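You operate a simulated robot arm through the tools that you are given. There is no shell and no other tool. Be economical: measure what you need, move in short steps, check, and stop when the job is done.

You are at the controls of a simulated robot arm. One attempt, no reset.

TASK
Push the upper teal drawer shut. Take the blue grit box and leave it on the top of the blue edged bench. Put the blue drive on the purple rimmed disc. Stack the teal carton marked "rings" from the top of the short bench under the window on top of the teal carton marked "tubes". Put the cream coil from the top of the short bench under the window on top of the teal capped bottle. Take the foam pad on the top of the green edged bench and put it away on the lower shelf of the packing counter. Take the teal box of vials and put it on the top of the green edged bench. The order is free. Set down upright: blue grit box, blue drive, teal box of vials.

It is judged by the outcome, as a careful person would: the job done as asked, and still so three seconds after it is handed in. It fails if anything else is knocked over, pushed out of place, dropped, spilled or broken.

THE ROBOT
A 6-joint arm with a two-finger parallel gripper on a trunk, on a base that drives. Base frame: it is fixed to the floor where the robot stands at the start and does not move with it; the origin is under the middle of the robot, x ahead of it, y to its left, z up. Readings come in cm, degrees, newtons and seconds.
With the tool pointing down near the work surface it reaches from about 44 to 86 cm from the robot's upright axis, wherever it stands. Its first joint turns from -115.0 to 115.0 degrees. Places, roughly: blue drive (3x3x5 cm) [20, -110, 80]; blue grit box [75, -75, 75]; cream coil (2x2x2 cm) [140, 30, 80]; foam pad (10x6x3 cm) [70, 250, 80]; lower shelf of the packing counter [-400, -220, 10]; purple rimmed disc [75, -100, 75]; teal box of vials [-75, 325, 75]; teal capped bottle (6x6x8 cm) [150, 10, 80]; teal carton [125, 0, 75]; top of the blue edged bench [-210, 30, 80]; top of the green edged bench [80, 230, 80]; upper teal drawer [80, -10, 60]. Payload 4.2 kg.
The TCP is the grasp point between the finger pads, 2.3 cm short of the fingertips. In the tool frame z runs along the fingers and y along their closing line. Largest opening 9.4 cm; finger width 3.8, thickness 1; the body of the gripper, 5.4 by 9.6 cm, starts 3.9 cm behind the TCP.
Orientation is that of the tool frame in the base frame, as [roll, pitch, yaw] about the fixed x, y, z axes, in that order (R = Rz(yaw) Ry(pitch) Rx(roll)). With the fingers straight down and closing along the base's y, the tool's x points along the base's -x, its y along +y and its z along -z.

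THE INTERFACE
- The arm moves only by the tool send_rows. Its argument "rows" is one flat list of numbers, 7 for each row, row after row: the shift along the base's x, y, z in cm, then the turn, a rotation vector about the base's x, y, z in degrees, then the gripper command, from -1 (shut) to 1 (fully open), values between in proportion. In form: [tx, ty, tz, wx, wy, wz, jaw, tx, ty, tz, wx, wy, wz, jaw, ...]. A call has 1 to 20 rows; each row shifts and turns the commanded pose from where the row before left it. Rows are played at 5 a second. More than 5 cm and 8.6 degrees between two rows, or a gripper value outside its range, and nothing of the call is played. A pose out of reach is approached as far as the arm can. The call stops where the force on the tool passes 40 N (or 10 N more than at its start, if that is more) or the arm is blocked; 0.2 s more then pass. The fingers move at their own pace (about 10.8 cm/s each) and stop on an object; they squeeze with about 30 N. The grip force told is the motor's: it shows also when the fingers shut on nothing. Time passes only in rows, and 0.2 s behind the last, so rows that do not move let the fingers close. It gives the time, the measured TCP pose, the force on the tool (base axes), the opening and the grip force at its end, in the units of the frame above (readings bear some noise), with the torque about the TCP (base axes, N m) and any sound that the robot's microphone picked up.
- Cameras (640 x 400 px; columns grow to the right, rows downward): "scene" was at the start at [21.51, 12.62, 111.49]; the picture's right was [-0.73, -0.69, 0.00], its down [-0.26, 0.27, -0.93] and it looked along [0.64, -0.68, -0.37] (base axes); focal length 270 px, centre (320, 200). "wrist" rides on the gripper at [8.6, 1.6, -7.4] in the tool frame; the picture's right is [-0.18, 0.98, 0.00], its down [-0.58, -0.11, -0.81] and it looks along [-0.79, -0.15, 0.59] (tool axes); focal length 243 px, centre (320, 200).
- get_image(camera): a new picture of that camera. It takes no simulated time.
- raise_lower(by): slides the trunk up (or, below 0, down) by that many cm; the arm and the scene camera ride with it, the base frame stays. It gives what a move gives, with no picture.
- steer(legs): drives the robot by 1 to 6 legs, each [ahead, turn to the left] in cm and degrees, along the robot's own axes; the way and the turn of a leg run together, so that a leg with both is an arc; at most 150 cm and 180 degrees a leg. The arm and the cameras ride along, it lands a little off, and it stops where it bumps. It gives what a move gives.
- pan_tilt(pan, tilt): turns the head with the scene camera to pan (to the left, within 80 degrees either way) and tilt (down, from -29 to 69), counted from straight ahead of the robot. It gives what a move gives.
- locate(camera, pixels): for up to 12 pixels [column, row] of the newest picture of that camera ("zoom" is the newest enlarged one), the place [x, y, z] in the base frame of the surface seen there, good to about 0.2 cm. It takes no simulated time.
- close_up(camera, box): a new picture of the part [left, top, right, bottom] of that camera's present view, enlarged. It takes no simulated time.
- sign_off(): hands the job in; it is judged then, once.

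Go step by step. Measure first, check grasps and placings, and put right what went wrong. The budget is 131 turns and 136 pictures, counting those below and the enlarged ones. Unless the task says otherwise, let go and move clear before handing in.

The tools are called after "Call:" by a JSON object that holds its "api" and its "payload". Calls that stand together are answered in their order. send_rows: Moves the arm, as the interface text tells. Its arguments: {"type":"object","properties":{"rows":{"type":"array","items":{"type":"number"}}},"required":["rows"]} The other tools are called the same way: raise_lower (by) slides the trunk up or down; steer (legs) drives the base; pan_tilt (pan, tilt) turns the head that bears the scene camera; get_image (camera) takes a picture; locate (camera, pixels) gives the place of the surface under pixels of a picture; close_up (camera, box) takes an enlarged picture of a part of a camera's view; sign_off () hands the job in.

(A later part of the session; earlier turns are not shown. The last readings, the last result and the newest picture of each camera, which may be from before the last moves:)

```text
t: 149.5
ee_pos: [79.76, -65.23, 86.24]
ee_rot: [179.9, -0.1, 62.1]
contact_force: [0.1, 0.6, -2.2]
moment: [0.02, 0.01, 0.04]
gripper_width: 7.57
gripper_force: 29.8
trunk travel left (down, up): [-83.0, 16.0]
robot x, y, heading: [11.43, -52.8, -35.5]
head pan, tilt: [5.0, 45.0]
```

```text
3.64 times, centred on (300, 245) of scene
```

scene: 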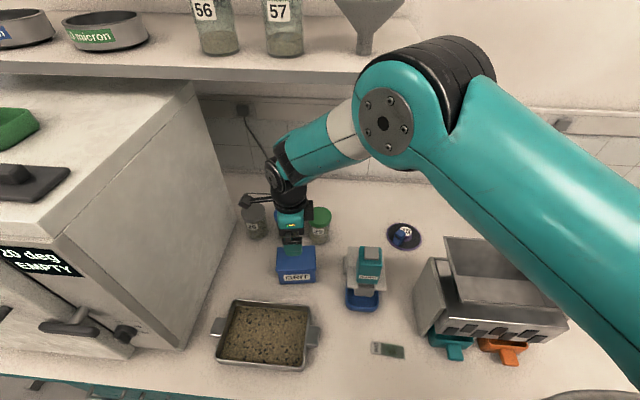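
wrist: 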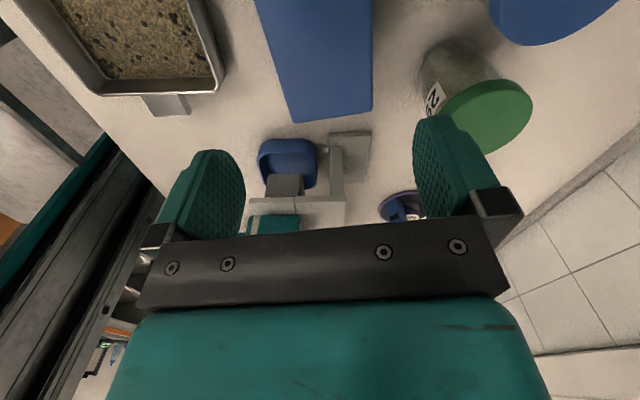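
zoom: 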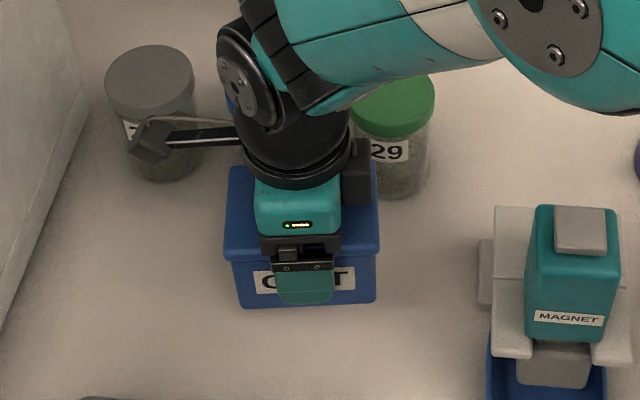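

Box lifts as a whole. I raise, retract from under the shelf, back off and look for the blue edged bench.

Call:
{"api": "send_rows", "payload": {"rows": [0, 0, 4, 0, 0, 0, -1, 0, 0, 4, 0, 0, 0, -1, 0, 0, 4, 0, 0, 0, -1, -3.7, 2.6, 0, 0, 0, 0, -1, -3.7, 2.6, 0, 0, 0, 0, -1, -3.7, 2.6, 0, 0, 0, 0, -1, -3.7, 2.6, 1, 0, 0, 0, -1, -3.7, 2.6, 2, 0, 0, 0, -1]}}

Call:
{"api": "steer", "payload": {"legs": [[-45, 0]]}}

Call:
{"api": "pan_tilt", "payload": {"pan": -75, "tilt": 25}}

Call:
{"api": "get_image", "payload": {"camera": "scene"}}

Call:
{"api": "pan_tilt", "payload": {"pan": 75, "tilt": 25}}

Call:
{"api": "get_image", "payload": {"camera": "scene"}}

```text
t: 151.3
ee_pos: [61.19, -52.22, 101.34]
ee_rot: [180.0, 0.0, 62.1]
contact_force: [-0.1, 0.5, -2.7]
moment: [0.04, 0.05, 0.01]
gripper_width: 7.55
gripper_force: 30.3
trunk travel left (down, up): [-83.0, 16.0]
robot x, y, heading: [11.47, -52.95, -35.8]
head pan, tilt: [5.0, 45.0]
```

```text
t: 154.1
ee_pos: [24.65, -25.9, 101.21]
ee_rot: [179.9, 0.1, 62.3]
contact_force: [0.2, 0.6, -1.3]
moment: [0.02, -0.01, 0.02]
gripper_width: 7.54
gripper_force: 29.6
trunk travel left (down, up): [-83.0, 16.0]
robot x, y, heading: [-25.61, -26.69, -35.6]
head pan, tilt: [5.0, 45.0]
```

```text
t: 155.6
ee_pos: [24.71, -25.8, 101.32]
ee_rot: [179.9, -0.1, 62.3]
contact_force: [0.4, 0.7, -3.6]
moment: [0.0, 0.03, -0.02]
gripper_width: 7.56
gripper_force: 29.9
trunk travel left (down, up): [-83.0, 16.0]
robot x, y, heading: [-25.16, -26.81, -35.3]
head pan, tilt: [-75.0, 25.0]
```

```text
72 pictures are left
```

scene: 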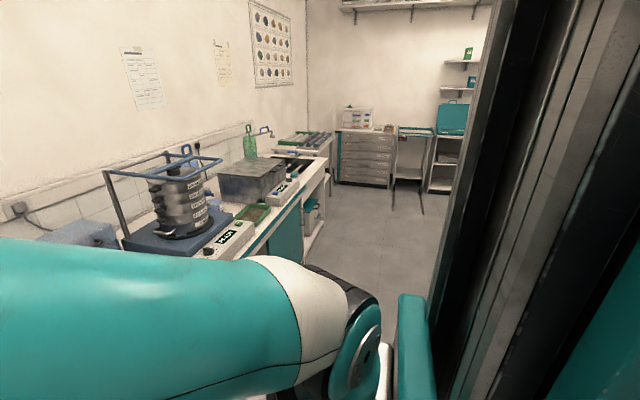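

```text
t: 157.9
ee_pos: [24.61, -25.84, 101.36]
ee_rot: [179.8, 0.1, 62.2]
contact_force: [-0.4, -0.3, -1.3]
moment: [0.02, 0.02, -0.02]
gripper_width: 7.57
gripper_force: 30.1
trunk travel left (down, up): [-83.0, 16.0]
robot x, y, heading: [-25.24, -26.67, -35.3]
head pan, tilt: [75.0, 25.0]
```

```text
71 pictures are left
```

scene: 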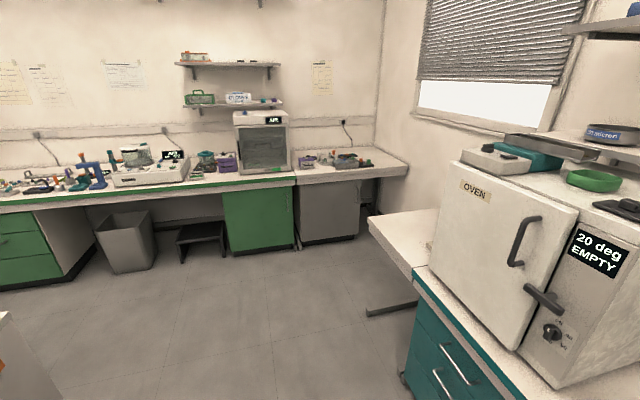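

The aisle to the right is open. I turn right 90° and look toward the blue edged bench (behind me).

Call:
{"api": "steer", "payload": {"legs": [[0, -90]]}}

Call:
{"api": "pan_tilt", "payload": {"pan": -50, "tilt": 25}}

Call:
{"api": "get_image", "payload": {"camera": "scene"}}

```text
t: 162.1
ee_pos: [-23.81, -76.79, 101.25]
ee_rot: [179.9, 0.0, -27.0]
contact_force: [-0.1, -0.2, -2.9]
moment: [-0.02, 0.0, 0.01]
gripper_width: 7.57
gripper_force: 30.3
trunk travel left (down, up): [-83.0, 16.0]
robot x, y, heading: [-24.8, -26.59, -124.9]
head pan, tilt: [75.0, 25.0]
```

```text
t: 164.2
ee_pos: [-23.76, -76.75, 101.22]
ee_rot: [179.8, 0.0, -27.0]
contact_force: [0.3, -0.8, -2.9]
moment: [0.02, 0.03, 0.01]
gripper_width: 7.57
gripper_force: 30.1
trunk travel left (down, up): [-83.0, 16.0]
robot x, y, heading: [-25.32, -26.56, -124.7]
head pan, tilt: [-50.0, 25.0]
```

```text
70 pictures are left
```

scene: 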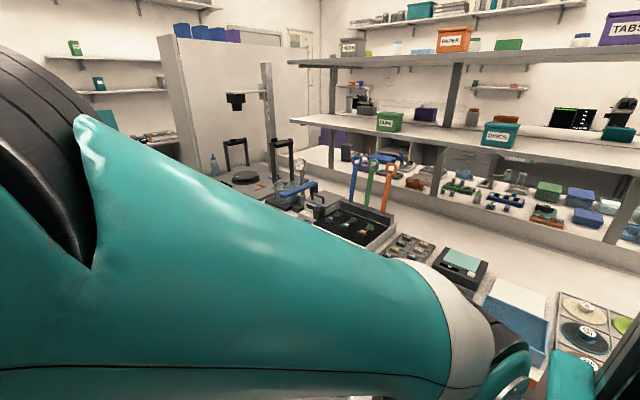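

Call:
{"api": "locate", "payload": {"camera": "scene", "pixels": [[420, 245], [590, 300], [340, 230], [620, 245], [470, 215], [245, 190], [560, 215], [430, 125], [400, 185]]}}

Call:
{"api": "pan_tilt", "payload": {"pan": -78, "tilt": 35}}

Call:
{"api": "get_image", "payload": {"camera": "scene"}}

```text
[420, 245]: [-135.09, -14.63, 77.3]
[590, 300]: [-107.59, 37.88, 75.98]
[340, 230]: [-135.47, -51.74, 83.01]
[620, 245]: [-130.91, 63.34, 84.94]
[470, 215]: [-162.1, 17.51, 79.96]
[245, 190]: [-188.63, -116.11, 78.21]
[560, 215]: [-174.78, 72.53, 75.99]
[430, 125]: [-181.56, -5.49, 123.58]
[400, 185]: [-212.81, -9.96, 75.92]
```

```text
t: 165.1
ee_pos: [-23.72, -76.68, 101.32]
ee_rot: [180.0, 0.0, -27.0]
contact_force: [-0.4, -0.4, -1.2]
moment: [-0.01, 0.01, 0.0]
gripper_width: 7.54
gripper_force: 30.2
trunk travel left (down, up): [-83.0, 16.0]
robot x, y, heading: [-25.25, -26.9, -124.8]
head pan, tilt: [-78.0, 35.0]
```

```text
69 pictures are left
```

scene: 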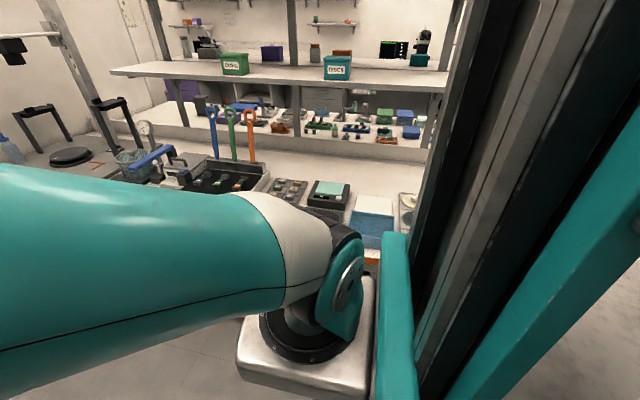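

The island bench is behind me; the blue edge must be its far side. I turn to face it and look at both ends.

Call:
{"api": "steer", "payload": {"legs": [[0, -100]]}}

Call:
{"api": "pan_tilt", "payload": {"pan": 10, "tilt": 25}}

Call:
{"api": "get_image", "payload": {"camera": "scene"}}

Call:
{"api": "pan_tilt", "payload": {"pan": -60, "tilt": 25}}

Call:
{"api": "get_image", "payload": {"camera": "scene"}}

```text
t: 169.8
ee_pos: [-74.68, -19.06, 101.26]
ee_rot: [179.8, 0.0, -127.5]
contact_force: [0.8, -0.2, -2.9]
moment: [0.0, 0.01, 0.0]
gripper_width: 7.54
gripper_force: 30.2
trunk travel left (down, up): [-83.0, 16.0]
robot x, y, heading: [-25.34, -26.53, 134.7]
head pan, tilt: [-78.0, 35.0]
```

```text
t: 171.4
ee_pos: [-74.73, -19.07, 101.3]
ee_rot: [179.8, 0.1, -127.6]
contact_force: [-0.2, -0.5, -2.0]
moment: [0.0, 0.03, -0.03]
gripper_width: 7.57
gripper_force: 30.0
trunk travel left (down, up): [-83.0, 16.0]
robot x, y, heading: [-25.41, -26.49, 134.7]
head pan, tilt: [10.0, 25.0]
```

```text
68 pictures are left
```

scene: 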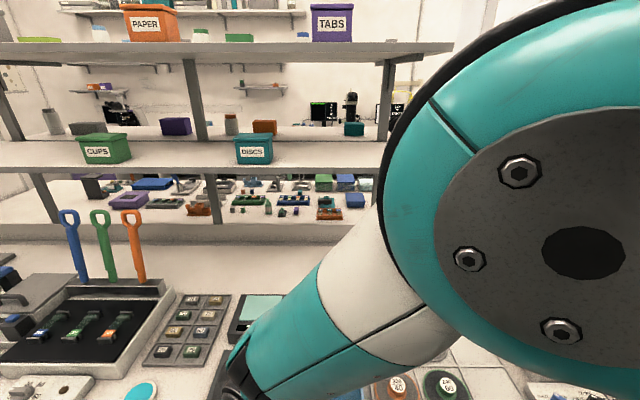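

```text
t: 172.8
ee_pos: [-74.74, -19.03, 101.29]
ee_rot: [179.9, 0.1, -127.5]
contact_force: [0.5, -0.4, -2.7]
moment: [0.02, -0.02, 0.01]
gripper_width: 7.56
gripper_force: 30.4
trunk travel left (down, up): [-83.0, 16.0]
robot x, y, heading: [-25.16, -26.82, 134.4]
head pan, tilt: [-60.0, 25.0]
```

```text
67 pictures are left
```

scene: 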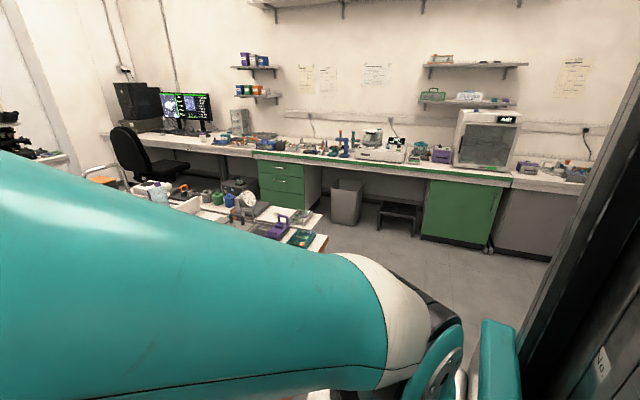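

Call:
{"api": "locate", "payload": {"camera": "scene", "pixels": [[320, 215], [325, 245], [255, 215], [190, 190], [245, 185], [350, 218], [280, 205], [170, 195], [90, 180], [150, 178], [290, 165]]}}

Call:
{"api": "close_up", "payload": {"camera": "scene", "box": [60, 80, 340, 255]}}

```text
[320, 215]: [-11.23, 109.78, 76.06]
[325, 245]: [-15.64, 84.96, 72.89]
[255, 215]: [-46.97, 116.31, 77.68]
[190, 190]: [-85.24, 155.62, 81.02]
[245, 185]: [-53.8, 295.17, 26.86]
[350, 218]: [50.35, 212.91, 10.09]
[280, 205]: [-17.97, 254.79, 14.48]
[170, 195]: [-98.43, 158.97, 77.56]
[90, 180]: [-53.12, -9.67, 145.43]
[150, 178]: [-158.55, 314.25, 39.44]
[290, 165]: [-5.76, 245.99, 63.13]
```

```text
2.29 times, centred on (200, 168) of scene
```

zoom: 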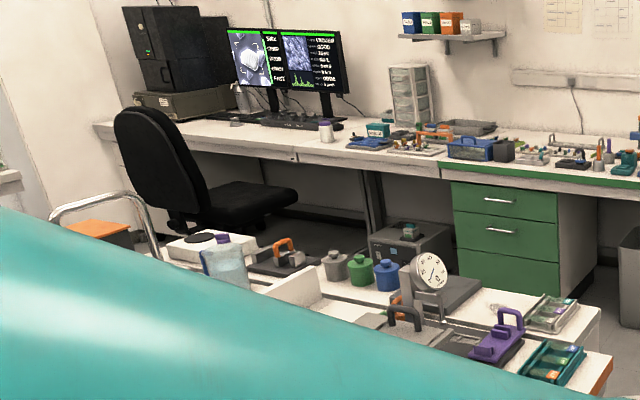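

Island: near edge n≈-62, end at t≈84; green bench front at t≈197, so a ~110 cm aisle leads round. I centre the arm ahead, then drive round the end.

Call:
{"api": "send_rows", "payload": {"rows": [1.63, 3.66, 0, 0, 0, -4.5, -1, 1.63, 3.66, 0, 0, 0, -4.5, -1, 1.63, 3.66, 0, 0, 0, -4.5, -1, 1.63, 3.66, 0, 0, 0, -4.5, -1, 1.63, 3.66, 0, 0, 0, -4.5, -1, 1.63, 3.66, 0, 0, 0, -4.5, -1, 1.63, 3.66, 0, 0, 0, -4.5, -1, 1.63, 3.66, 0, 0, 0, -4.5, -1]}}

Call:
{"api": "steer", "payload": {"legs": [[0, -79.7], [100, 0], [60, 0], [0, 90], [100, 0]]}}

Call:
{"api": "pan_tilt", "payload": {"pan": 30, "tilt": 25}}

Call:
{"api": "get_image", "payload": {"camera": "scene"}}

```text
t: 174.6
ee_pos: [-61.69, 10.26, 101.33]
ee_rot: [179.9, 0.0, -163.6]
contact_force: [-0.2, -1.5, -1.6]
moment: [0.02, -0.01, -0.02]
gripper_width: 7.54
gripper_force: 30.2
trunk travel left (down, up): [-83.0, 16.0]
robot x, y, heading: [-25.21, -26.86, 134.5]
head pan, tilt: [-60.0, 25.0]
```

```text
t: 194.8
ee_pos: [-53.62, 191.7, 101.3]
ee_rot: [-180.0, 0.0, -154.0]
contact_force: [-0.2, 0.4, -2.2]
moment: [-0.01, 0.03, 0.0]
gripper_width: 7.54
gripper_force: 29.9
trunk travel left (down, up): [-83.0, 16.0]
robot x, y, heading: [-11.2, 161.65, 144.1]
head pan, tilt: [-60.0, 25.0]
```

```text
t: 196.5
ee_pos: [-53.69, 191.66, 101.28]
ee_rot: [180.0, -0.1, -153.8]
contact_force: [0.6, -0.4, -1.9]
moment: [-0.02, 0.0, -0.02]
gripper_width: 7.54
gripper_force: 29.9
trunk travel left (down, up): [-83.0, 16.0]
robot x, y, heading: [-11.88, 161.08, 144.4]
head pan, tilt: [30.0, 25.0]
```

```text
65 pictures are left
```

scene: 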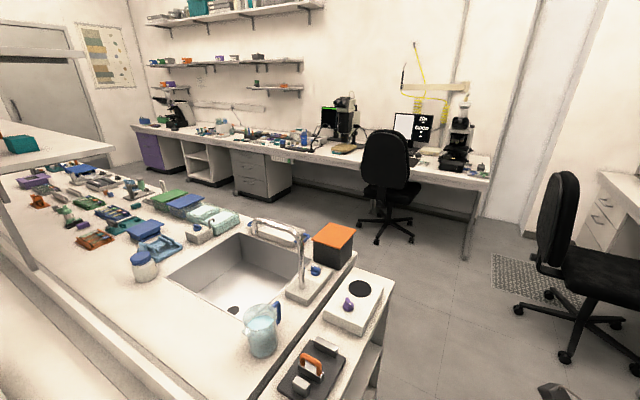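

Call:
{"api": "locate", "payload": {"camera": "scene", "pixels": [[355, 255], [240, 215], [180, 195], [90, 250], [70, 290], [150, 225], [30, 230], [390, 225], [385, 285], [60, 180], [560, 350], [145, 262]]}}

Call:
{"api": "close_up", "payload": {"camera": "scene", "box": [0, 120, 280, 295]}}

```text
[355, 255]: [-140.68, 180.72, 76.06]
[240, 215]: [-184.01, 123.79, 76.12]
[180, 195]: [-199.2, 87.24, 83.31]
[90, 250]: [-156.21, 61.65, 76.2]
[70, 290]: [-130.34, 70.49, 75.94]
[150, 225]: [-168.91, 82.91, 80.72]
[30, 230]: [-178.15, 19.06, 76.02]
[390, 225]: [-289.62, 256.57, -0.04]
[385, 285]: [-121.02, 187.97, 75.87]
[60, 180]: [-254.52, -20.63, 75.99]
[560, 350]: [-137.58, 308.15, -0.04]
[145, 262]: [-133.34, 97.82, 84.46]
```

```text
2.29 times, centred on (140, 208) of scene
```

zoom: 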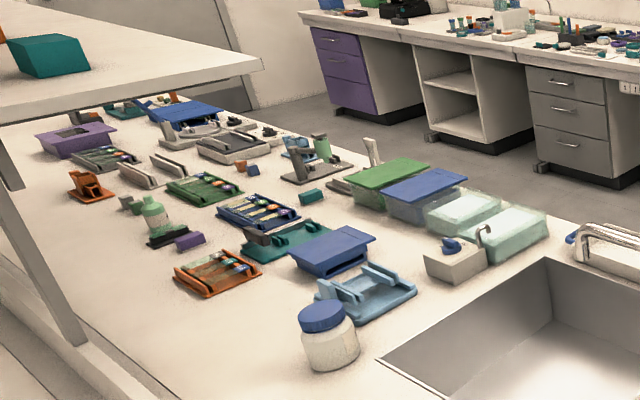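

The far side edge is at n≈-222. I drive round to that side and look at the surface from there.

Call:
{"api": "steer", "payload": {"legs": [[100, 0], [68, 0], [0, 90], [110, 0]]}}

Call:
{"api": "pan_tilt", "payload": {"pan": 65, "tilt": 30}}

Call:
{"api": "get_image", "payload": {"camera": "scene"}}

```text
t: 207.9
ee_pos: [-190.68, 229.84, 101.31]
ee_rot: [180.0, 0.0, -83.0]
contact_force: [0.2, -0.6, -2.9]
moment: [0.01, -0.03, 0.0]
gripper_width: 7.55
gripper_force: 30.0
trunk travel left (down, up): [-83.0, 16.0]
robot x, y, heading: [-148.37, 259.37, -144.8]
head pan, tilt: [30.0, 25.0]
stopped in leg 3: the robot was blocked; the commanded pose is now the measured one
```

```text
t: 208.9
ee_pos: [-190.82, 229.7, 101.22]
ee_rot: [179.8, 0.0, -83.0]
contact_force: [0.2, 0.3, -2.4]
moment: [0.01, 0.02, -0.02]
gripper_width: 7.54
gripper_force: 30.5
trunk travel left (down, up): [-83.0, 16.0]
robot x, y, heading: [-148.47, 259.44, -144.7]
head pan, tilt: [65.0, 30.0]
```

```text
63 pictures are left
```

scene: 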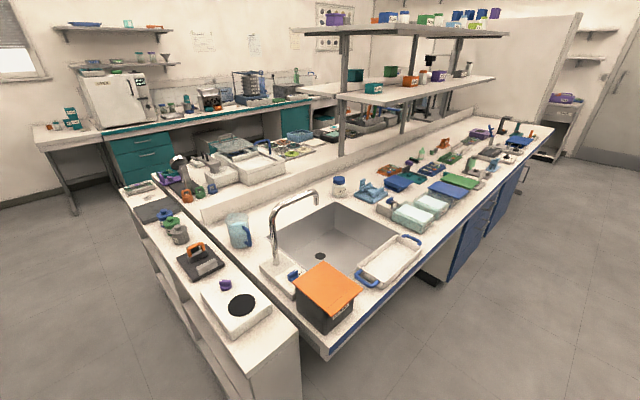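

I was blocked near the end of the turn (probably a chair behind). The blue edge is visible on this side. I zoom on the bench top for a free spot and check what I touched.

Call:
{"api": "close_up", "payload": {"camera": "scene", "box": [320, 110, 560, 260]}}

Call:
{"api": "locate", "payload": {"camera": "zoom", "pixels": [[220, 210], [150, 210], [90, 160], [470, 150], [430, 60], [300, 120], [330, 200], [180, 150], [240, 290], [560, 70], [470, 60], [355, 95]]}}

Call:
{"api": "pan_tilt", "payload": {"pan": -78, "tilt": 45}}

Call:
{"api": "get_image", "payload": {"camera": "scene"}}

```text
2.67 times, centred on (440, 185) of scene
```

zoom: 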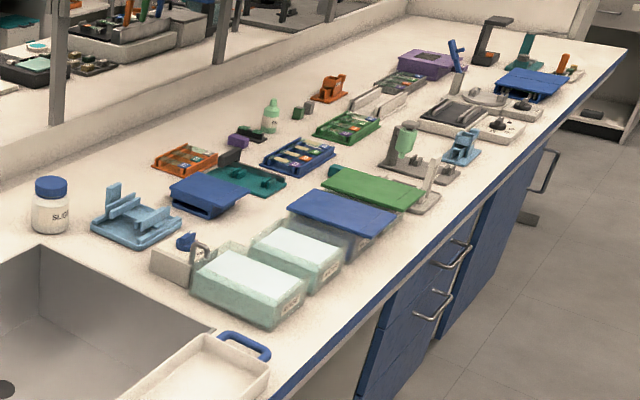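

```text
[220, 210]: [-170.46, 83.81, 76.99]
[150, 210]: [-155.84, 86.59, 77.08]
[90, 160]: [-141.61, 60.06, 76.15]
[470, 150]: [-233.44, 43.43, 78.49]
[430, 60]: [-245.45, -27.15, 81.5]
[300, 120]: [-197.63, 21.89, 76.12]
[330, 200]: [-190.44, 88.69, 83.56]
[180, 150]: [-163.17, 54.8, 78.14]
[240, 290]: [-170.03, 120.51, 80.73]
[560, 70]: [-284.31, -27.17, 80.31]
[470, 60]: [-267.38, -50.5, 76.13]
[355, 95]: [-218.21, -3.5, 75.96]
```

```text
t: 211.2
ee_pos: [-190.73, 229.77, 101.28]
ee_rot: [180.0, -0.1, -83.1]
contact_force: [0.8, -0.3, -2.3]
moment: [0.01, 0.01, 0.0]
gripper_width: 7.52
gripper_force: 30.4
trunk travel left (down, up): [-83.0, 16.0]
robot x, y, heading: [-148.49, 259.57, -144.9]
head pan, tilt: [-78.0, 45.0]
```

```text
61 pictures are left
```

scene: 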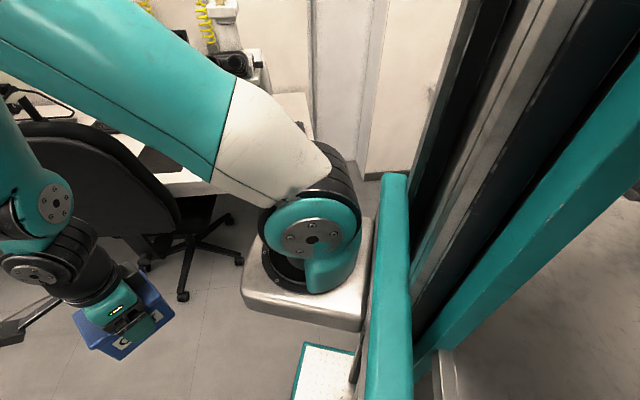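

The free surface is scarce from this angle. I pull away from whatever is behind me and drive along the blue side for a better look.

Call:
{"api": "steer", "payload": {"legs": [[20, 0], [0, 20], [140, 0]]}}

Call:
{"api": "pan_tilt", "payload": {"pan": 70, "tilt": 35}}

Call:
{"api": "get_image", "payload": {"camera": "scene"}}

```text
t: 220.4
ee_pos: [-275.18, 90.68, 101.18]
ee_rot: [-179.9, -0.1, -63.3]
contact_force: [0.2, -0.7, -1.4]
moment: [0.01, 0.04, 0.03]
gripper_width: 7.55
gripper_force: 30.2
trunk travel left (down, up): [-83.0, 16.0]
robot x, y, heading: [-245.35, 132.95, -124.9]
head pan, tilt: [-78.0, 45.0]
```

```text
t: 222.8
ee_pos: [-275.16, 90.74, 101.32]
ee_rot: [-180.0, -0.1, -63.3]
contact_force: [0.1, -0.5, -1.6]
moment: [0.01, 0.03, -0.01]
gripper_width: 7.56
gripper_force: 30.0
trunk travel left (down, up): [-83.0, 16.0]
robot x, y, heading: [-245.11, 132.93, -125.2]
head pan, tilt: [70.0, 35.0]
```

```text
60 pictures are left
```

scene: 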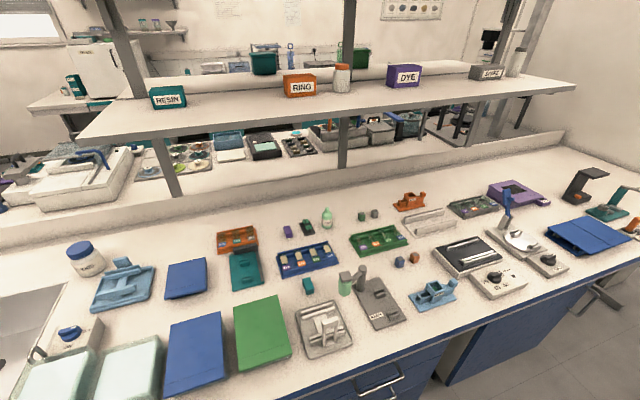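

Call:
{"api": "locate", "payload": {"camera": "scene", "pixels": [[165, 245], [130, 240], [200, 245], [345, 228], [400, 275], [420, 240], [270, 290], [350, 270], [545, 215], [160, 330], [420, 335], [330, 285]]}}

Call:
{"api": "close_up", "payload": {"camera": "scene", "box": [220, 180, 480, 340]}}

```text
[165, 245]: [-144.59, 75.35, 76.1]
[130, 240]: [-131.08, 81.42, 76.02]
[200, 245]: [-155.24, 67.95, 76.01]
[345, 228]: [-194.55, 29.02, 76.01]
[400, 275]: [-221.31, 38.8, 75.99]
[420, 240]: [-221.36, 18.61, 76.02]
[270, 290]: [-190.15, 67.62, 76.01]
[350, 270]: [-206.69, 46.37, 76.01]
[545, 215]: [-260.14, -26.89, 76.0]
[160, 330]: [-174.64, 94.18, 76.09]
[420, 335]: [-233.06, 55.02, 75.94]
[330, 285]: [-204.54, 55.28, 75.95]
```

```text
2.46 times, centred on (350, 260) of scene
```

zoom: 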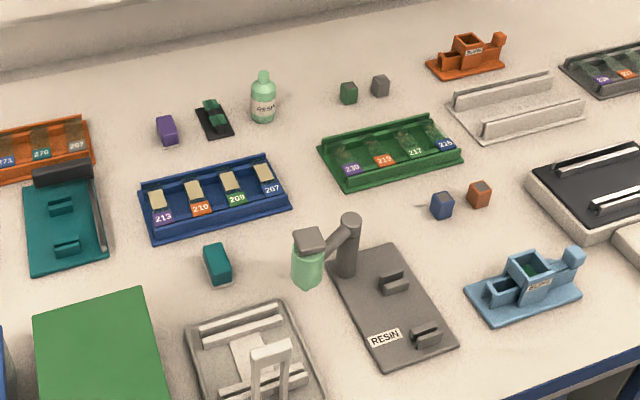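

A good gap lies between the green tray, the resin stand and the blue cube (zoom ~(398,212)). I measure its borders.

Call:
{"api": "locate", "payload": {"camera": "zoom", "pixels": [[398, 212], [390, 186], [345, 193], [440, 170], [395, 250], [335, 275], [362, 270], [349, 220], [430, 208], [442, 192], [435, 216], [420, 260]]}}

```text
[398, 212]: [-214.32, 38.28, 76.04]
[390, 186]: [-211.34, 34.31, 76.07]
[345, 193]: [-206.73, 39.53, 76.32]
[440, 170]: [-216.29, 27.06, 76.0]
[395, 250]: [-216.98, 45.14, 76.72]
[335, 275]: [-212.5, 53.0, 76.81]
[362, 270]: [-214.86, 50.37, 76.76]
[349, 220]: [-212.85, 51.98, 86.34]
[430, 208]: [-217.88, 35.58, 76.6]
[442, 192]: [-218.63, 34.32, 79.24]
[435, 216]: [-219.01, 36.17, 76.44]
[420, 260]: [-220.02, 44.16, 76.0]
```

The gap is n −203.5…−192.3 and t −96…−76: the box (10×7) fits with its long side along t at centre (n −197.7, t −88). I drive up to it and turn to face the bench.

Call:
{"api": "steer", "payload": {"legs": [[56, 0], [0, 90], [15, 0]]}}

Call:
{"api": "pan_tilt", "payload": {"pan": 0, "tilt": 45}}

Call:
{"api": "get_image", "payload": {"camera": "scene"}}

```text
t: 230.8
ee_pos: [-222.53, 48.73, 101.28]
ee_rot: [180.0, 0.0, 26.9]
contact_force: [-0.3, -0.6, -2.7]
moment: [0.01, -0.02, -0.02]
gripper_width: 7.54
gripper_force: 30.2
trunk travel left (down, up): [-83.0, 16.0]
robot x, y, heading: [-265.03, 78.41, -34.8]
head pan, tilt: [70.0, 35.0]
```

```text
t: 232.2
ee_pos: [-222.48, 48.81, 101.36]
ee_rot: [180.0, 0.1, 26.9]
contact_force: [0.0, 0.4, -1.7]
moment: [-0.03, -0.01, 0.0]
gripper_width: 7.57
gripper_force: 29.7
trunk travel left (down, up): [-83.0, 16.0]
robot x, y, heading: [-265.27, 78.38, -34.9]
head pan, tilt: [0.0, 45.0]
```

```text
58 pictures are left
```

scene: 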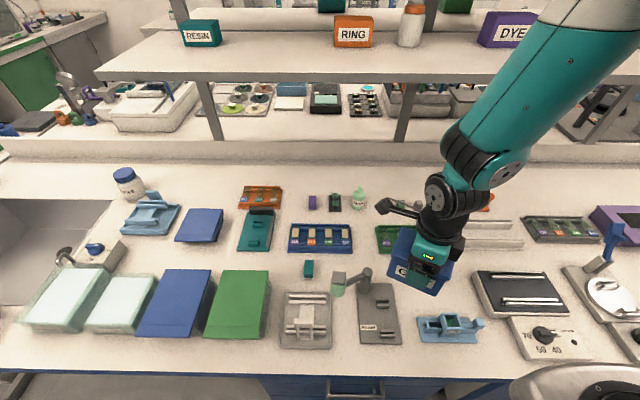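

Call:
{"api": "send_rows", "payload": {"rows": [2.5, -1.8, 0, 0, 0, 7, -1, 2.5, -1.8, 0, 0, 0, 7, -1, 2.5, -1.8, 0, 0, 0, 7, -1, 2.5, -1.8, 0, 0, 0, 7, -1, 0, 0, -4, 0, 0, 0, -1, 0, 0, -3, 0, 0, 0, -1, 0, 0, 0, 0, 0, 0, -1]}}

Call:
{"api": "close_up", "payload": {"camera": "scene", "box": [280, 180, 500, 350]}}

Call:
{"api": "get_image", "payload": {"camera": "wrist"}}

```text
t: 233.8
ee_pos: [-212.63, 41.52, 94.28]
ee_rot: [-180.0, 0.0, 54.9]
contact_force: [0.2, 0.5, -1.3]
moment: [0.01, 0.01, 0.0]
gripper_width: 7.55
gripper_force: 30.3
trunk travel left (down, up): [-83.0, 16.0]
robot x, y, heading: [-265.03, 78.4, -34.9]
head pan, tilt: [0.0, 45.0]
```

```text
2.35 times, centred on (390, 265) of scene
```

zoom: 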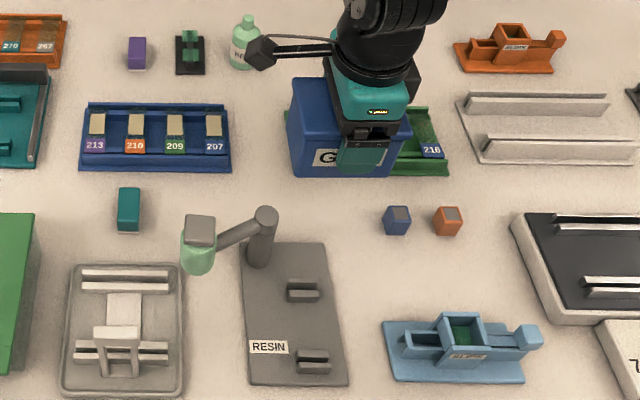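

```text
56 pictures are left
```

wrist: 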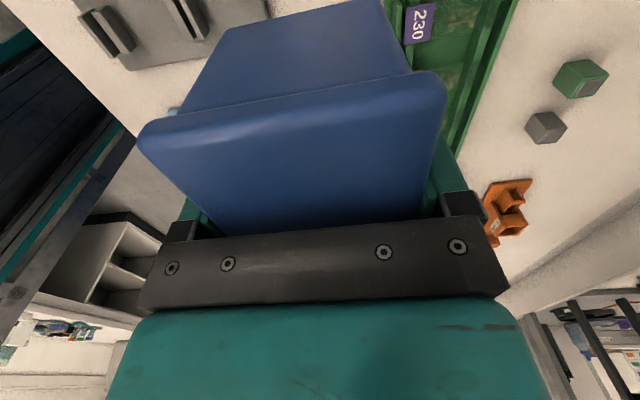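

Call:
{"api": "locate", "payload": {"camera": "zoom", "pixels": [[298, 172], [388, 174], [292, 130], [405, 140], [297, 85], [396, 225], [290, 185], [245, 250], [340, 250]]}}

```text
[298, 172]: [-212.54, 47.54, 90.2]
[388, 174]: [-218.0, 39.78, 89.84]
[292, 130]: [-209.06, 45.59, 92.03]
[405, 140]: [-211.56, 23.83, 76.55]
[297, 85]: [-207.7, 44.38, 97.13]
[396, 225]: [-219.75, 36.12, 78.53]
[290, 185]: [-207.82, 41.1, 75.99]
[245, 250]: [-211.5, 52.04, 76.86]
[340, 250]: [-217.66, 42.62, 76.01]
```

Box front edge will be at n −201.4, t −83…−93, as planned. I lower.

Call:
{"api": "send_rows", "payload": {"rows": [0, 0, -4, 0, 0, 0, -1, 0, 0, -4, 0, 0, 0, -1, 0, 0, -3, 0, 0, 0, -1, 0, 0, -1.2, 0, 0, 0, -1, 0, 0, -0.5, 0, 0, 0, -1, 0, 0, -0.2, 0, 0, 0, -1, 0, 0, 0, 0, 0, 0, -1]}}

Call:
{"api": "close_up", "payload": {"camera": "scene", "box": [300, 180, 480, 330]}}

```text
t: 235.4
ee_pos: [-212.4, 41.61, 81.43]
ee_rot: [179.9, 0.0, 54.9]
contact_force: [0.5, -0.8, -1.9]
moment: [-0.04, -0.03, 0.01]
gripper_width: 7.56
gripper_force: 30.8
trunk travel left (down, up): [-83.0, 16.0]
robot x, y, heading: [-264.75, 78.47, -35.2]
head pan, tilt: [0.0, 45.0]
```

```text
2.67 times, centred on (390, 255) of scene
```

zoom: 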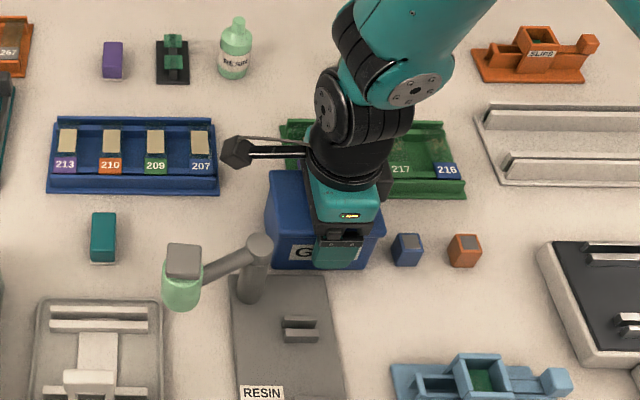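

Call:
{"api": "send_rows", "payload": {"rows": [0, 0, -0.1, 0, 0, 0, -1, 0, 0, -0.1, 0, 0, 0, -1, 0, 0, -0.05, 0, 0, 0, -1, 0, 0, 0, 0, 0, 0, -1]}}

```text
t: 236.4
ee_pos: [-212.48, 41.54, 81.27]
ee_rot: [179.7, -0.1, 55.0]
contact_force: [-2.8, -0.4, 18.1]
moment: [0.6, -0.06, 0.06]
gripper_width: 7.54
gripper_force: 30.2
trunk travel left (down, up): [-83.0, 16.0]
robot x, y, heading: [-265.12, 78.67, -34.8]
head pan, tilt: [0.0, 45.0]
```

Firm contact with the bench. Release slightly and rise.

Call:
{"api": "send_rows", "payload": {"rows": [0, 0, 0.1, 0, 0, 0, 0.8, 0, 0, 0, 0, 0, 0, 0.8, 0, 0, 0, 0, 0, 0, 0.8, 0, 0, 2, 0, 0, 0, 0.8, 0, 0, 4, 0, 0, 0, 0.8, 0, 0, 4, 0, 0, 0, 0.8, 0, 0, 4, 0, 0, 0, 0.8, 0, 0, 4, 0, 0, 0, 0.8, 0, 0, 4, 0, 0, 0, 0.8]}}

Call:
{"api": "get_image", "payload": {"camera": "scene"}}

```text
t: 238.4
ee_pos: [-212.54, 41.64, 103.23]
ee_rot: [180.0, -0.1, 54.9]
contact_force: [0.4, 0.2, -0.3]
moment: [0.0, 0.03, 0.03]
gripper_width: 8.49
gripper_force: 0.1
trunk travel left (down, up): [-83.0, 16.0]
robot x, y, heading: [-265.08, 78.69, -34.9]
head pan, tilt: [0.0, 45.0]
```

```text
54 pictures are left
```

scene: 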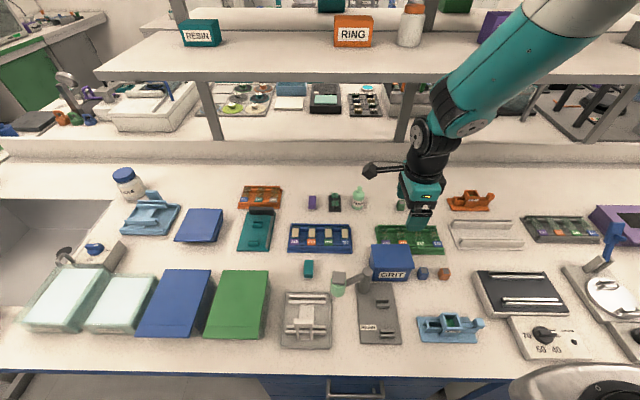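

Grit box stands well in its gap, neighbours untouched. Next the vials: I back off and drive round toward the desk by the green bench.

Call:
{"api": "send_rows", "payload": {"rows": [-3.3, 2.3, 1, 0, 0, 0, 1, -3.3, 2.3, 1, 0, 0, 0, 1, -3.3, 2.3, 1, 0, 0, 0, 1]}}

Call:
{"api": "steer", "payload": {"legs": [[-15, 0], [0, 84], [107, 0], [100, 0], [0, -27], [35, 0]]}}

Call:
{"api": "pan_tilt", "payload": {"pan": 40, "tilt": 30}}

Call:
{"api": "get_image", "payload": {"camera": "scene"}}

```text
t: 239.2
ee_pos: [-222.45, 48.58, 106.16]
ee_rot: [-179.9, 0.1, 55.0]
contact_force: [0.4, -0.5, -1.0]
moment: [0.0, 0.02, 0.0]
gripper_width: 9.4
gripper_force: 0.0
trunk travel left (down, up): [-83.0, 16.0]
robot x, y, heading: [-265.15, 78.68, -35.0]
head pan, tilt: [0.0, 45.0]
```

```text
t: 257.2
ee_pos: [-57.17, 271.37, 106.22]
ee_rot: [-180.0, 0.1, 110.4]
contact_force: [0.0, 0.7, 0.8]
moment: [0.03, -0.03, -0.01]
gripper_width: 9.39
gripper_force: 0.1
trunk travel left (down, up): [-83.0, 16.0]
robot x, y, heading: [-106.26, 253.56, 20.6]
head pan, tilt: [0.0, 45.0]
```

```text
t: 258.3
ee_pos: [-57.28, 271.44, 106.13]
ee_rot: [180.0, 0.0, 110.4]
contact_force: [0.0, -0.4, -0.3]
moment: [0.0, 0.04, 0.03]
gripper_width: 9.41
gripper_force: 0.1
trunk travel left (down, up): [-83.0, 16.0]
robot x, y, heading: [-106.19, 253.65, 20.5]
head pan, tilt: [40.0, 30.0]
```

```text
53 pictures are left
```

scene: 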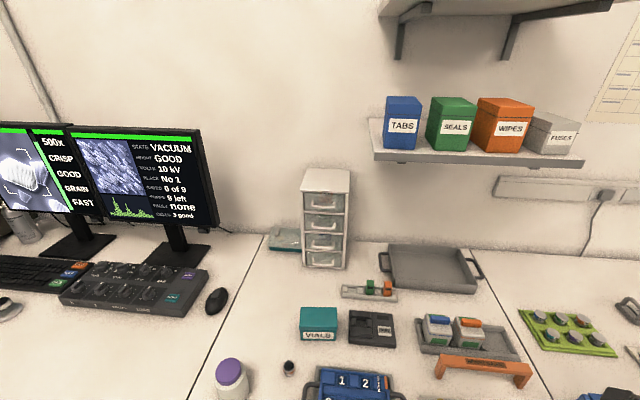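

The teal VIALS box is at (319,322). I measure it.

Call:
{"api": "close_up", "payload": {"camera": "scene", "box": [275, 275, 415, 365]}}

Call:
{"api": "locate", "payload": {"camera": "zoom", "pixels": [[120, 148], [270, 152], [278, 248], [110, 250], [195, 200], [190, 285], [335, 170], [535, 180], [90, 300], [340, 300], [400, 250], [70, 385]]}}

```text
4.44 times, centred on (345, 320) of scene
```

zoom: 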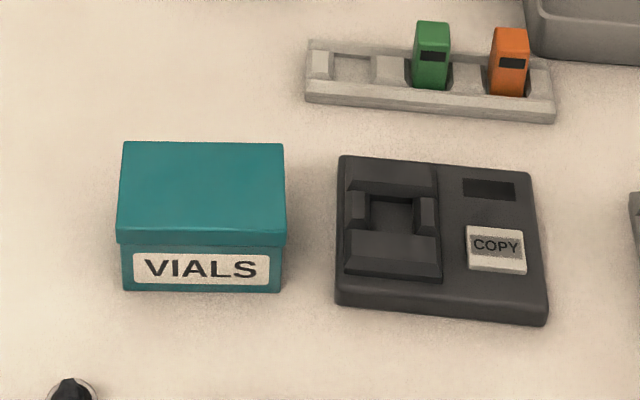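

```text
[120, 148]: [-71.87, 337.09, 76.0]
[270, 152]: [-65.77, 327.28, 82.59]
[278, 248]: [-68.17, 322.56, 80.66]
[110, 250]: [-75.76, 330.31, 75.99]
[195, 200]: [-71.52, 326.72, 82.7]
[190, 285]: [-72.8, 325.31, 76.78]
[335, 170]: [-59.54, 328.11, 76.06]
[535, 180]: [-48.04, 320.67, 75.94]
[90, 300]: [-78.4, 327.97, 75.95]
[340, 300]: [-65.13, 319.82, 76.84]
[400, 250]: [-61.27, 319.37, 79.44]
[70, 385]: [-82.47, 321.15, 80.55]
```

Call:
{"api": "steer", "payload": {"legs": [[0, 34.5], [17, 0]]}}

Call:
{"api": "pan_tilt", "payload": {"pan": 10, "tilt": 50}}

Call:
{"api": "get_image", "payload": {"camera": "scene"}}

```text
t: 261.4
ee_pos: [-66.45, 310.1, 106.3]
ee_rot: [180.0, 0.0, 145.1]
contact_force: [0.1, 0.1, 0.0]
moment: [0.02, -0.01, -0.02]
gripper_width: 9.39
gripper_force: 0.1
trunk travel left (down, up): [-83.0, 16.0]
robot x, y, heading: [-96.46, 267.54, 55.5]
head pan, tilt: [40.0, 30.0]
```

```text
t: 262.4
ee_pos: [-66.51, 310.02, 106.22]
ee_rot: [180.0, 0.0, 145.2]
contact_force: [-0.1, 0.6, 0.5]
moment: [-0.02, 0.06, 0.0]
gripper_width: 9.4
gripper_force: 0.0
trunk travel left (down, up): [-83.0, 16.0]
robot x, y, heading: [-96.34, 267.39, 55.6]
head pan, tilt: [10.0, 50.0]
```

```text
51 pictures are left
```

scene: 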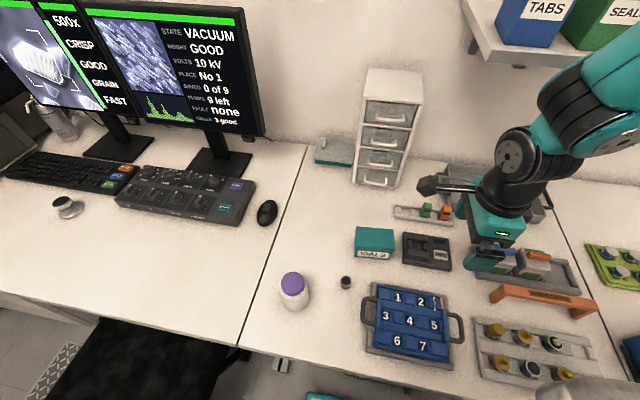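

Call:
{"api": "close_up", "payload": {"camera": "scene", "box": [340, 215, 410, 270]}}

Call:
{"api": "locate", "payload": {"camera": "zoom", "pixels": [[140, 105], [420, 105], [430, 235], [130, 225], [280, 170], [280, 300], [140, 300], [425, 310]]}}

Call:
{"api": "locate", "payload": {"camera": "scene", "pixels": [[470, 40], [500, 65], [395, 70], [365, 130], [440, 235], [405, 240], [346, 282], [455, 310]]}}

```text
7.27 times, centred on (375, 242) of scene
```

zoom: 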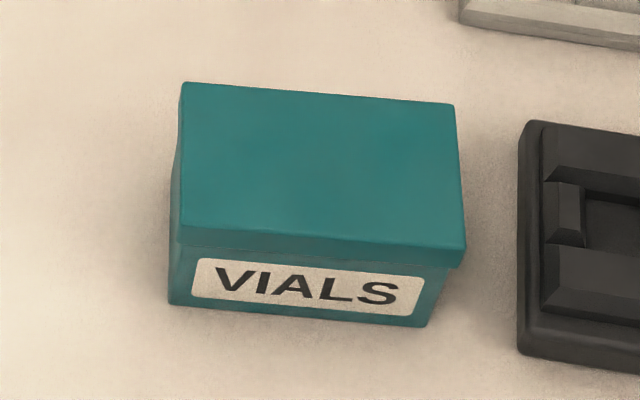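

```text
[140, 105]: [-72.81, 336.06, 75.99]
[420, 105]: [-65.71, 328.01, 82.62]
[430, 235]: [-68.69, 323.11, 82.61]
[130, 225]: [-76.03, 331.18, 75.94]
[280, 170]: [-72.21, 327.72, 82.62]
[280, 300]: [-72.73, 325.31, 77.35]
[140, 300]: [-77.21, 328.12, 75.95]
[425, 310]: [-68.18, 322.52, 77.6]
```

```text
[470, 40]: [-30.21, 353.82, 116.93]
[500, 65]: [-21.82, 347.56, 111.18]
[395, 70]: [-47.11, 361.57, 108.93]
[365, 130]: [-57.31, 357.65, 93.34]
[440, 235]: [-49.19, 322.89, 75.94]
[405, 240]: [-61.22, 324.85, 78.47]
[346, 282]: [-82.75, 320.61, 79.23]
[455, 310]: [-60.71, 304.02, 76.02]
```

Call:
{"api": "locate", "payload": {"camera": "zoom", "pixels": [[190, 90], [448, 110], [455, 240], [188, 230], [316, 165], [185, 298], [420, 318]]}}

```text
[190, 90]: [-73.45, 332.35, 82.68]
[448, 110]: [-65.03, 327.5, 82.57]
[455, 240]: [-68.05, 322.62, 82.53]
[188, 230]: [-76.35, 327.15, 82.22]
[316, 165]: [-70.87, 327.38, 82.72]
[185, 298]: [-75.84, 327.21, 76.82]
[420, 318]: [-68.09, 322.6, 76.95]
```

Vials: top centre (-70.7,327.4,82.7), 10×6 cm, short axis at 60°. I go above it.

Call:
{"api": "send_rows", "payload": {"rows": [-1.05, 4.35, -2, 0, 0, 1.2, 1, -1.05, 4.35, -2, 0, 0, 1.2, 1, -1.05, 4.35, -2, 0, 0, 1.2, 1, -1.05, 4.35, -2, 0, 0, 1.2, 1, 0, 0, -4, 0, 0, 0, 1, 0, 0, -3, 0, 0, 0, 1, 0, 0, 0, 0, 0, 0, 1]}}

Call:
{"api": "get_image", "payload": {"camera": "wrist"}}

Call:
{"api": "locate", "payload": {"camera": "wrist", "pixels": [[320, 80], [300, 60], [340, 60], [320, 110], [320, 40]]}}

```text
t: 264.0
ee_pos: [-70.7, 327.55, 91.27]
ee_rot: [180.0, 0.0, 149.9]
contact_force: [0.6, 0.0, -0.4]
moment: [0.04, -0.03, -0.01]
gripper_width: 9.41
gripper_force: 0.1
trunk travel left (down, up): [-83.0, 16.0]
robot x, y, heading: [-96.53, 267.27, 55.7]
head pan, tilt: [10.0, 50.0]
```

```text
49 pictures are left
```

wrist: 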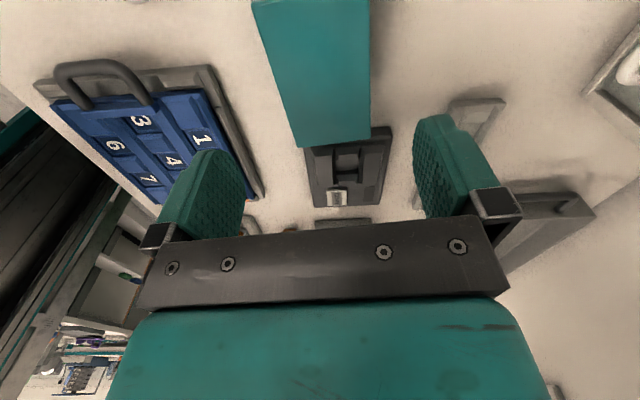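

```text
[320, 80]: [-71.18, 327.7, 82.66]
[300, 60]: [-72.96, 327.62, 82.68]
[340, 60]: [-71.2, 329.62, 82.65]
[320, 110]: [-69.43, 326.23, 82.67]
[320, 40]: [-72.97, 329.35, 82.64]
```

Call:
{"api": "locate", "payload": {"camera": "wrist", "pixels": [[283, 90], [369, 90], [272, 40], [369, 30], [296, 144], [368, 137]]}}

```text
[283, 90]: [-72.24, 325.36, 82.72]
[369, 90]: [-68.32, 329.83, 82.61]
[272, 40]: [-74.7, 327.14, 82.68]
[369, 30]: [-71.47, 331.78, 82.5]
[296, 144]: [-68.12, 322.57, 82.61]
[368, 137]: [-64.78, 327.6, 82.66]
```

Trim by 0.25 cm and -1.4°, descend and grip.

Call:
{"api": "send_rows", "payload": {"rows": [0.13, 0.21, -4, 0, 0, -1.4, 1, 0, 0, -4, 0, 0, 0, 1, 0, 0, -2.5, 0, 0, 0, 1, 0, 0, -1.4, 0, 0, 0, 1, 0, 0, 0, 0, 0, 0, 1, 0, 0, 0, 0, 0, 0, -1, 0, 0, 0, 0, 0, 0, -1, 0, 0, 0, 0, 0, 0, -1, 0, 0, 0, 0, 0, 0, -1]}}

Call:
{"api": "send_rows", "payload": {"rows": [0, 0, 1, 0, 0, 0, -1, 0, 0, 3, 0, 0, 0, -1, 0, 0, 4, 0, 0, 0, -1, 0, 0, 4, 0, 0, 0, -1, 0, 0, 4, 0, 0, 0, -1, 0, 0, 4, 0, 0, 0, -1, 0, 0, 4, 0, 0, 0, -1]}}

Call:
{"api": "get_image", "payload": {"camera": "scene"}}

```text
t: 266.0
ee_pos: [-70.63, 327.66, 79.19]
ee_rot: [179.9, 0.0, 148.6]
contact_force: [-0.3, 0.3, 0.6]
moment: [-0.04, -0.01, 0.02]
gripper_width: 6.17
gripper_force: 29.5
trunk travel left (down, up): [-83.0, 16.0]
robot x, y, heading: [-96.51, 267.21, 55.6]
head pan, tilt: [10.0, 50.0]
```

```text
t: 267.6
ee_pos: [-70.68, 327.72, 103.33]
ee_rot: [179.9, 0.1, 148.6]
contact_force: [1.1, 0.7, -1.9]
moment: [0.02, 0.02, -0.02]
gripper_width: 6.16
gripper_force: 30.1
trunk travel left (down, up): [-83.0, 16.0]
robot x, y, heading: [-96.32, 267.52, 55.3]
head pan, tilt: [10.0, 50.0]
```

```text
48 pictures are left
```

scene: 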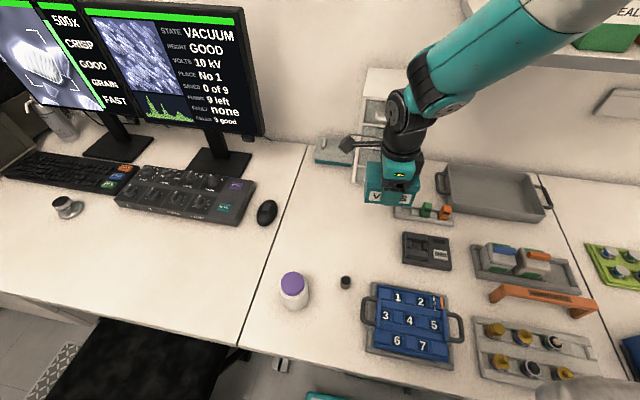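

Vials held. I retract, back away and drive along to the green edged bench.

Call:
{"api": "send_rows", "payload": {"rows": [0.92, -4.35, 0.5, 0, 0, 0, -1, 0.92, -4.35, 0.5, 0, 0, 0, -1, 0.92, -4.35, 0.5, 0, 0, 0, -1, 0.92, -4.35, 0.5, 0, 0, 0, -1]}}

Call:
{"api": "steer", "payload": {"legs": [[-32, 0], [0, -90], [100, 0], [55, 0], [0, 90]]}}

Call:
{"api": "pan_tilt", "payload": {"pan": 0, "tilt": 25}}

Call:
{"api": "get_image", "payload": {"camera": "scene"}}

```text
t: 268.6
ee_pos: [-66.96, 310.39, 105.29]
ee_rot: [179.9, 0.0, 148.6]
contact_force: [-0.5, 0.2, -1.6]
moment: [0.0, 0.0, -0.02]
gripper_width: 6.19
gripper_force: 30.7
trunk travel left (down, up): [-83.0, 16.0]
robot x, y, heading: [-96.42, 267.16, 55.3]
head pan, tilt: [10.0, 50.0]
```

```text
t: 286.0
ee_pos: [42.24, 193.48, 105.29]
ee_rot: [180.0, 0.1, 148.3]
contact_force: [0.0, -0.7, -1.9]
moment: [-0.01, -0.01, -0.01]
gripper_width: 6.17
gripper_force: 30.2
trunk travel left (down, up): [-83.0, 16.0]
robot x, y, heading: [13.0, 150.98, 55.3]
head pan, tilt: [10.0, 50.0]
```

```text
t: 286.9
ee_pos: [42.15, 193.52, 105.3]
ee_rot: [-179.9, 0.0, 148.3]
contact_force: [0.4, 0.6, -1.2]
moment: [0.0, -0.01, -0.02]
gripper_width: 6.16
gripper_force: 29.9
trunk travel left (down, up): [-83.0, 16.0]
robot x, y, heading: [12.58, 151.15, 55.0]
head pan, tilt: [0.0, 25.0]
```

```text
47 pictures are left
```

scene: 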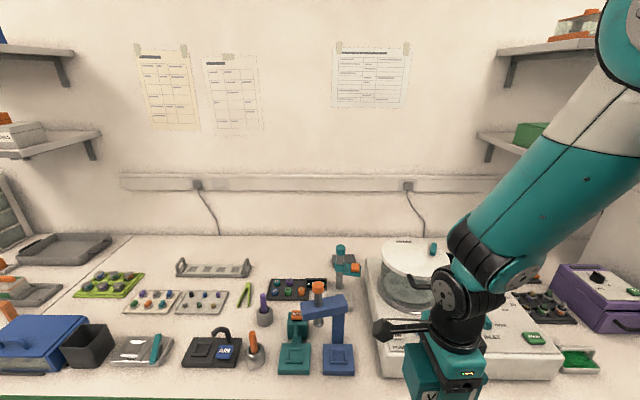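

Call:
{"api": "pan_tilt", "payload": {"pan": 10, "tilt": 45}}

Call:
{"api": "get_image", "payload": {"camera": "scene"}}

Call:
{"api": "pan_tilt", "payload": {"pan": -50, "tilt": 35}}

Call:
{"api": "get_image", "payload": {"camera": "scene"}}

```text
t: 287.7
ee_pos: [42.16, 193.55, 105.13]
ee_rot: [179.9, 0.0, 148.3]
contact_force: [0.5, -0.3, -2.0]
moment: [0.0, -0.01, 0.0]
gripper_width: 6.2
gripper_force: 29.9
trunk travel left (down, up): [-83.0, 16.0]
robot x, y, heading: [12.76, 150.48, 55.0]
head pan, tilt: [10.0, 45.0]
```

```text
46 pictures are left
```

scene: 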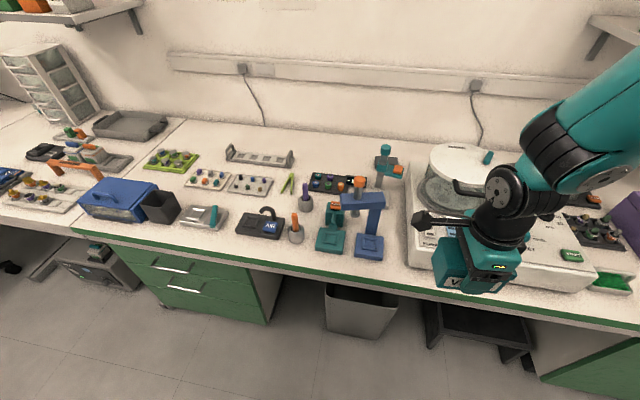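

```text
t: 289.0
ee_pos: [42.12, 193.58, 105.25]
ee_rot: [179.9, 0.0, 148.3]
contact_force: [-1.0, 0.3, -1.3]
moment: [0.01, 0.02, 0.01]
gripper_width: 6.19
gripper_force: 29.9
trunk travel left (down, up): [-83.0, 16.0]
robot x, y, heading: [12.42, 150.69, 54.8]
head pan, tilt: [-50.0, 35.0]
```

```text
45 pictures are left
```

scene: 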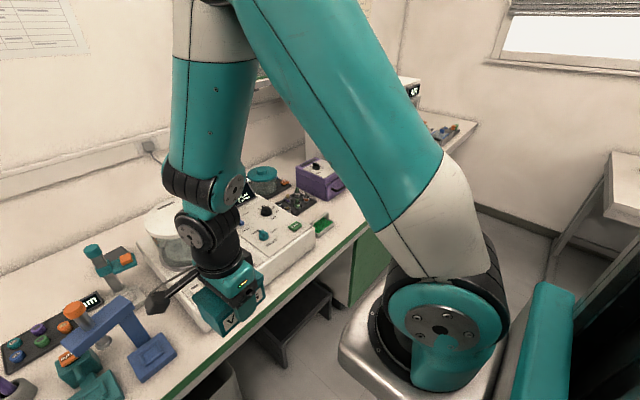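

Call:
{"api": "pan_tilt", "payload": {"pan": 3, "tilt": 42}}

Call:
{"api": "close_up", "payload": {"camera": "scene", "box": [140, 130, 420, 300]}}

Call:
{"api": "locate", "payload": {"camera": "zoom", "pixels": [[320, 100], [380, 130], [300, 160], [120, 215], [230, 90], [400, 60], [330, 220], [230, 240], [270, 60], [200, 180], [450, 220], [560, 140]]}}

```text
t: 290.2
ee_pos: [42.22, 193.51, 105.31]
ee_rot: [-179.9, -0.1, 148.3]
contact_force: [0.7, 0.4, -1.7]
moment: [0.0, 0.02, 0.01]
gripper_width: 6.2
gripper_force: 29.8
trunk travel left (down, up): [-83.0, 16.0]
robot x, y, heading: [12.4, 150.73, 55.3]
head pan, tilt: [3.0, 42.0]
```

```text
2.29 times, centred on (280, 215) of scene
```

zoom: 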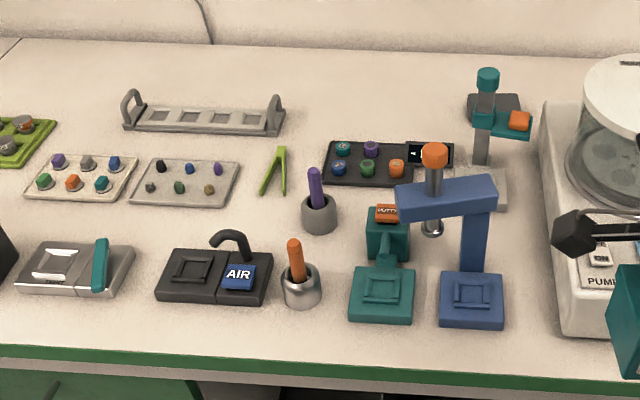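

```text
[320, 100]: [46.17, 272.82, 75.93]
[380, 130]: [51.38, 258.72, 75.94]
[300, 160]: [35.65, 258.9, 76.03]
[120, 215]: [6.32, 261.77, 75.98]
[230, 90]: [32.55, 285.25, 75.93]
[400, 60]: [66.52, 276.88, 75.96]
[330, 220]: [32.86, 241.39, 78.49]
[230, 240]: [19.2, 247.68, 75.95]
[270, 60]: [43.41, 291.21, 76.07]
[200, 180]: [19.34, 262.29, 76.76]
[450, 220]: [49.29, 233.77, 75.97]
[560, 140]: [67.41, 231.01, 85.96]
```

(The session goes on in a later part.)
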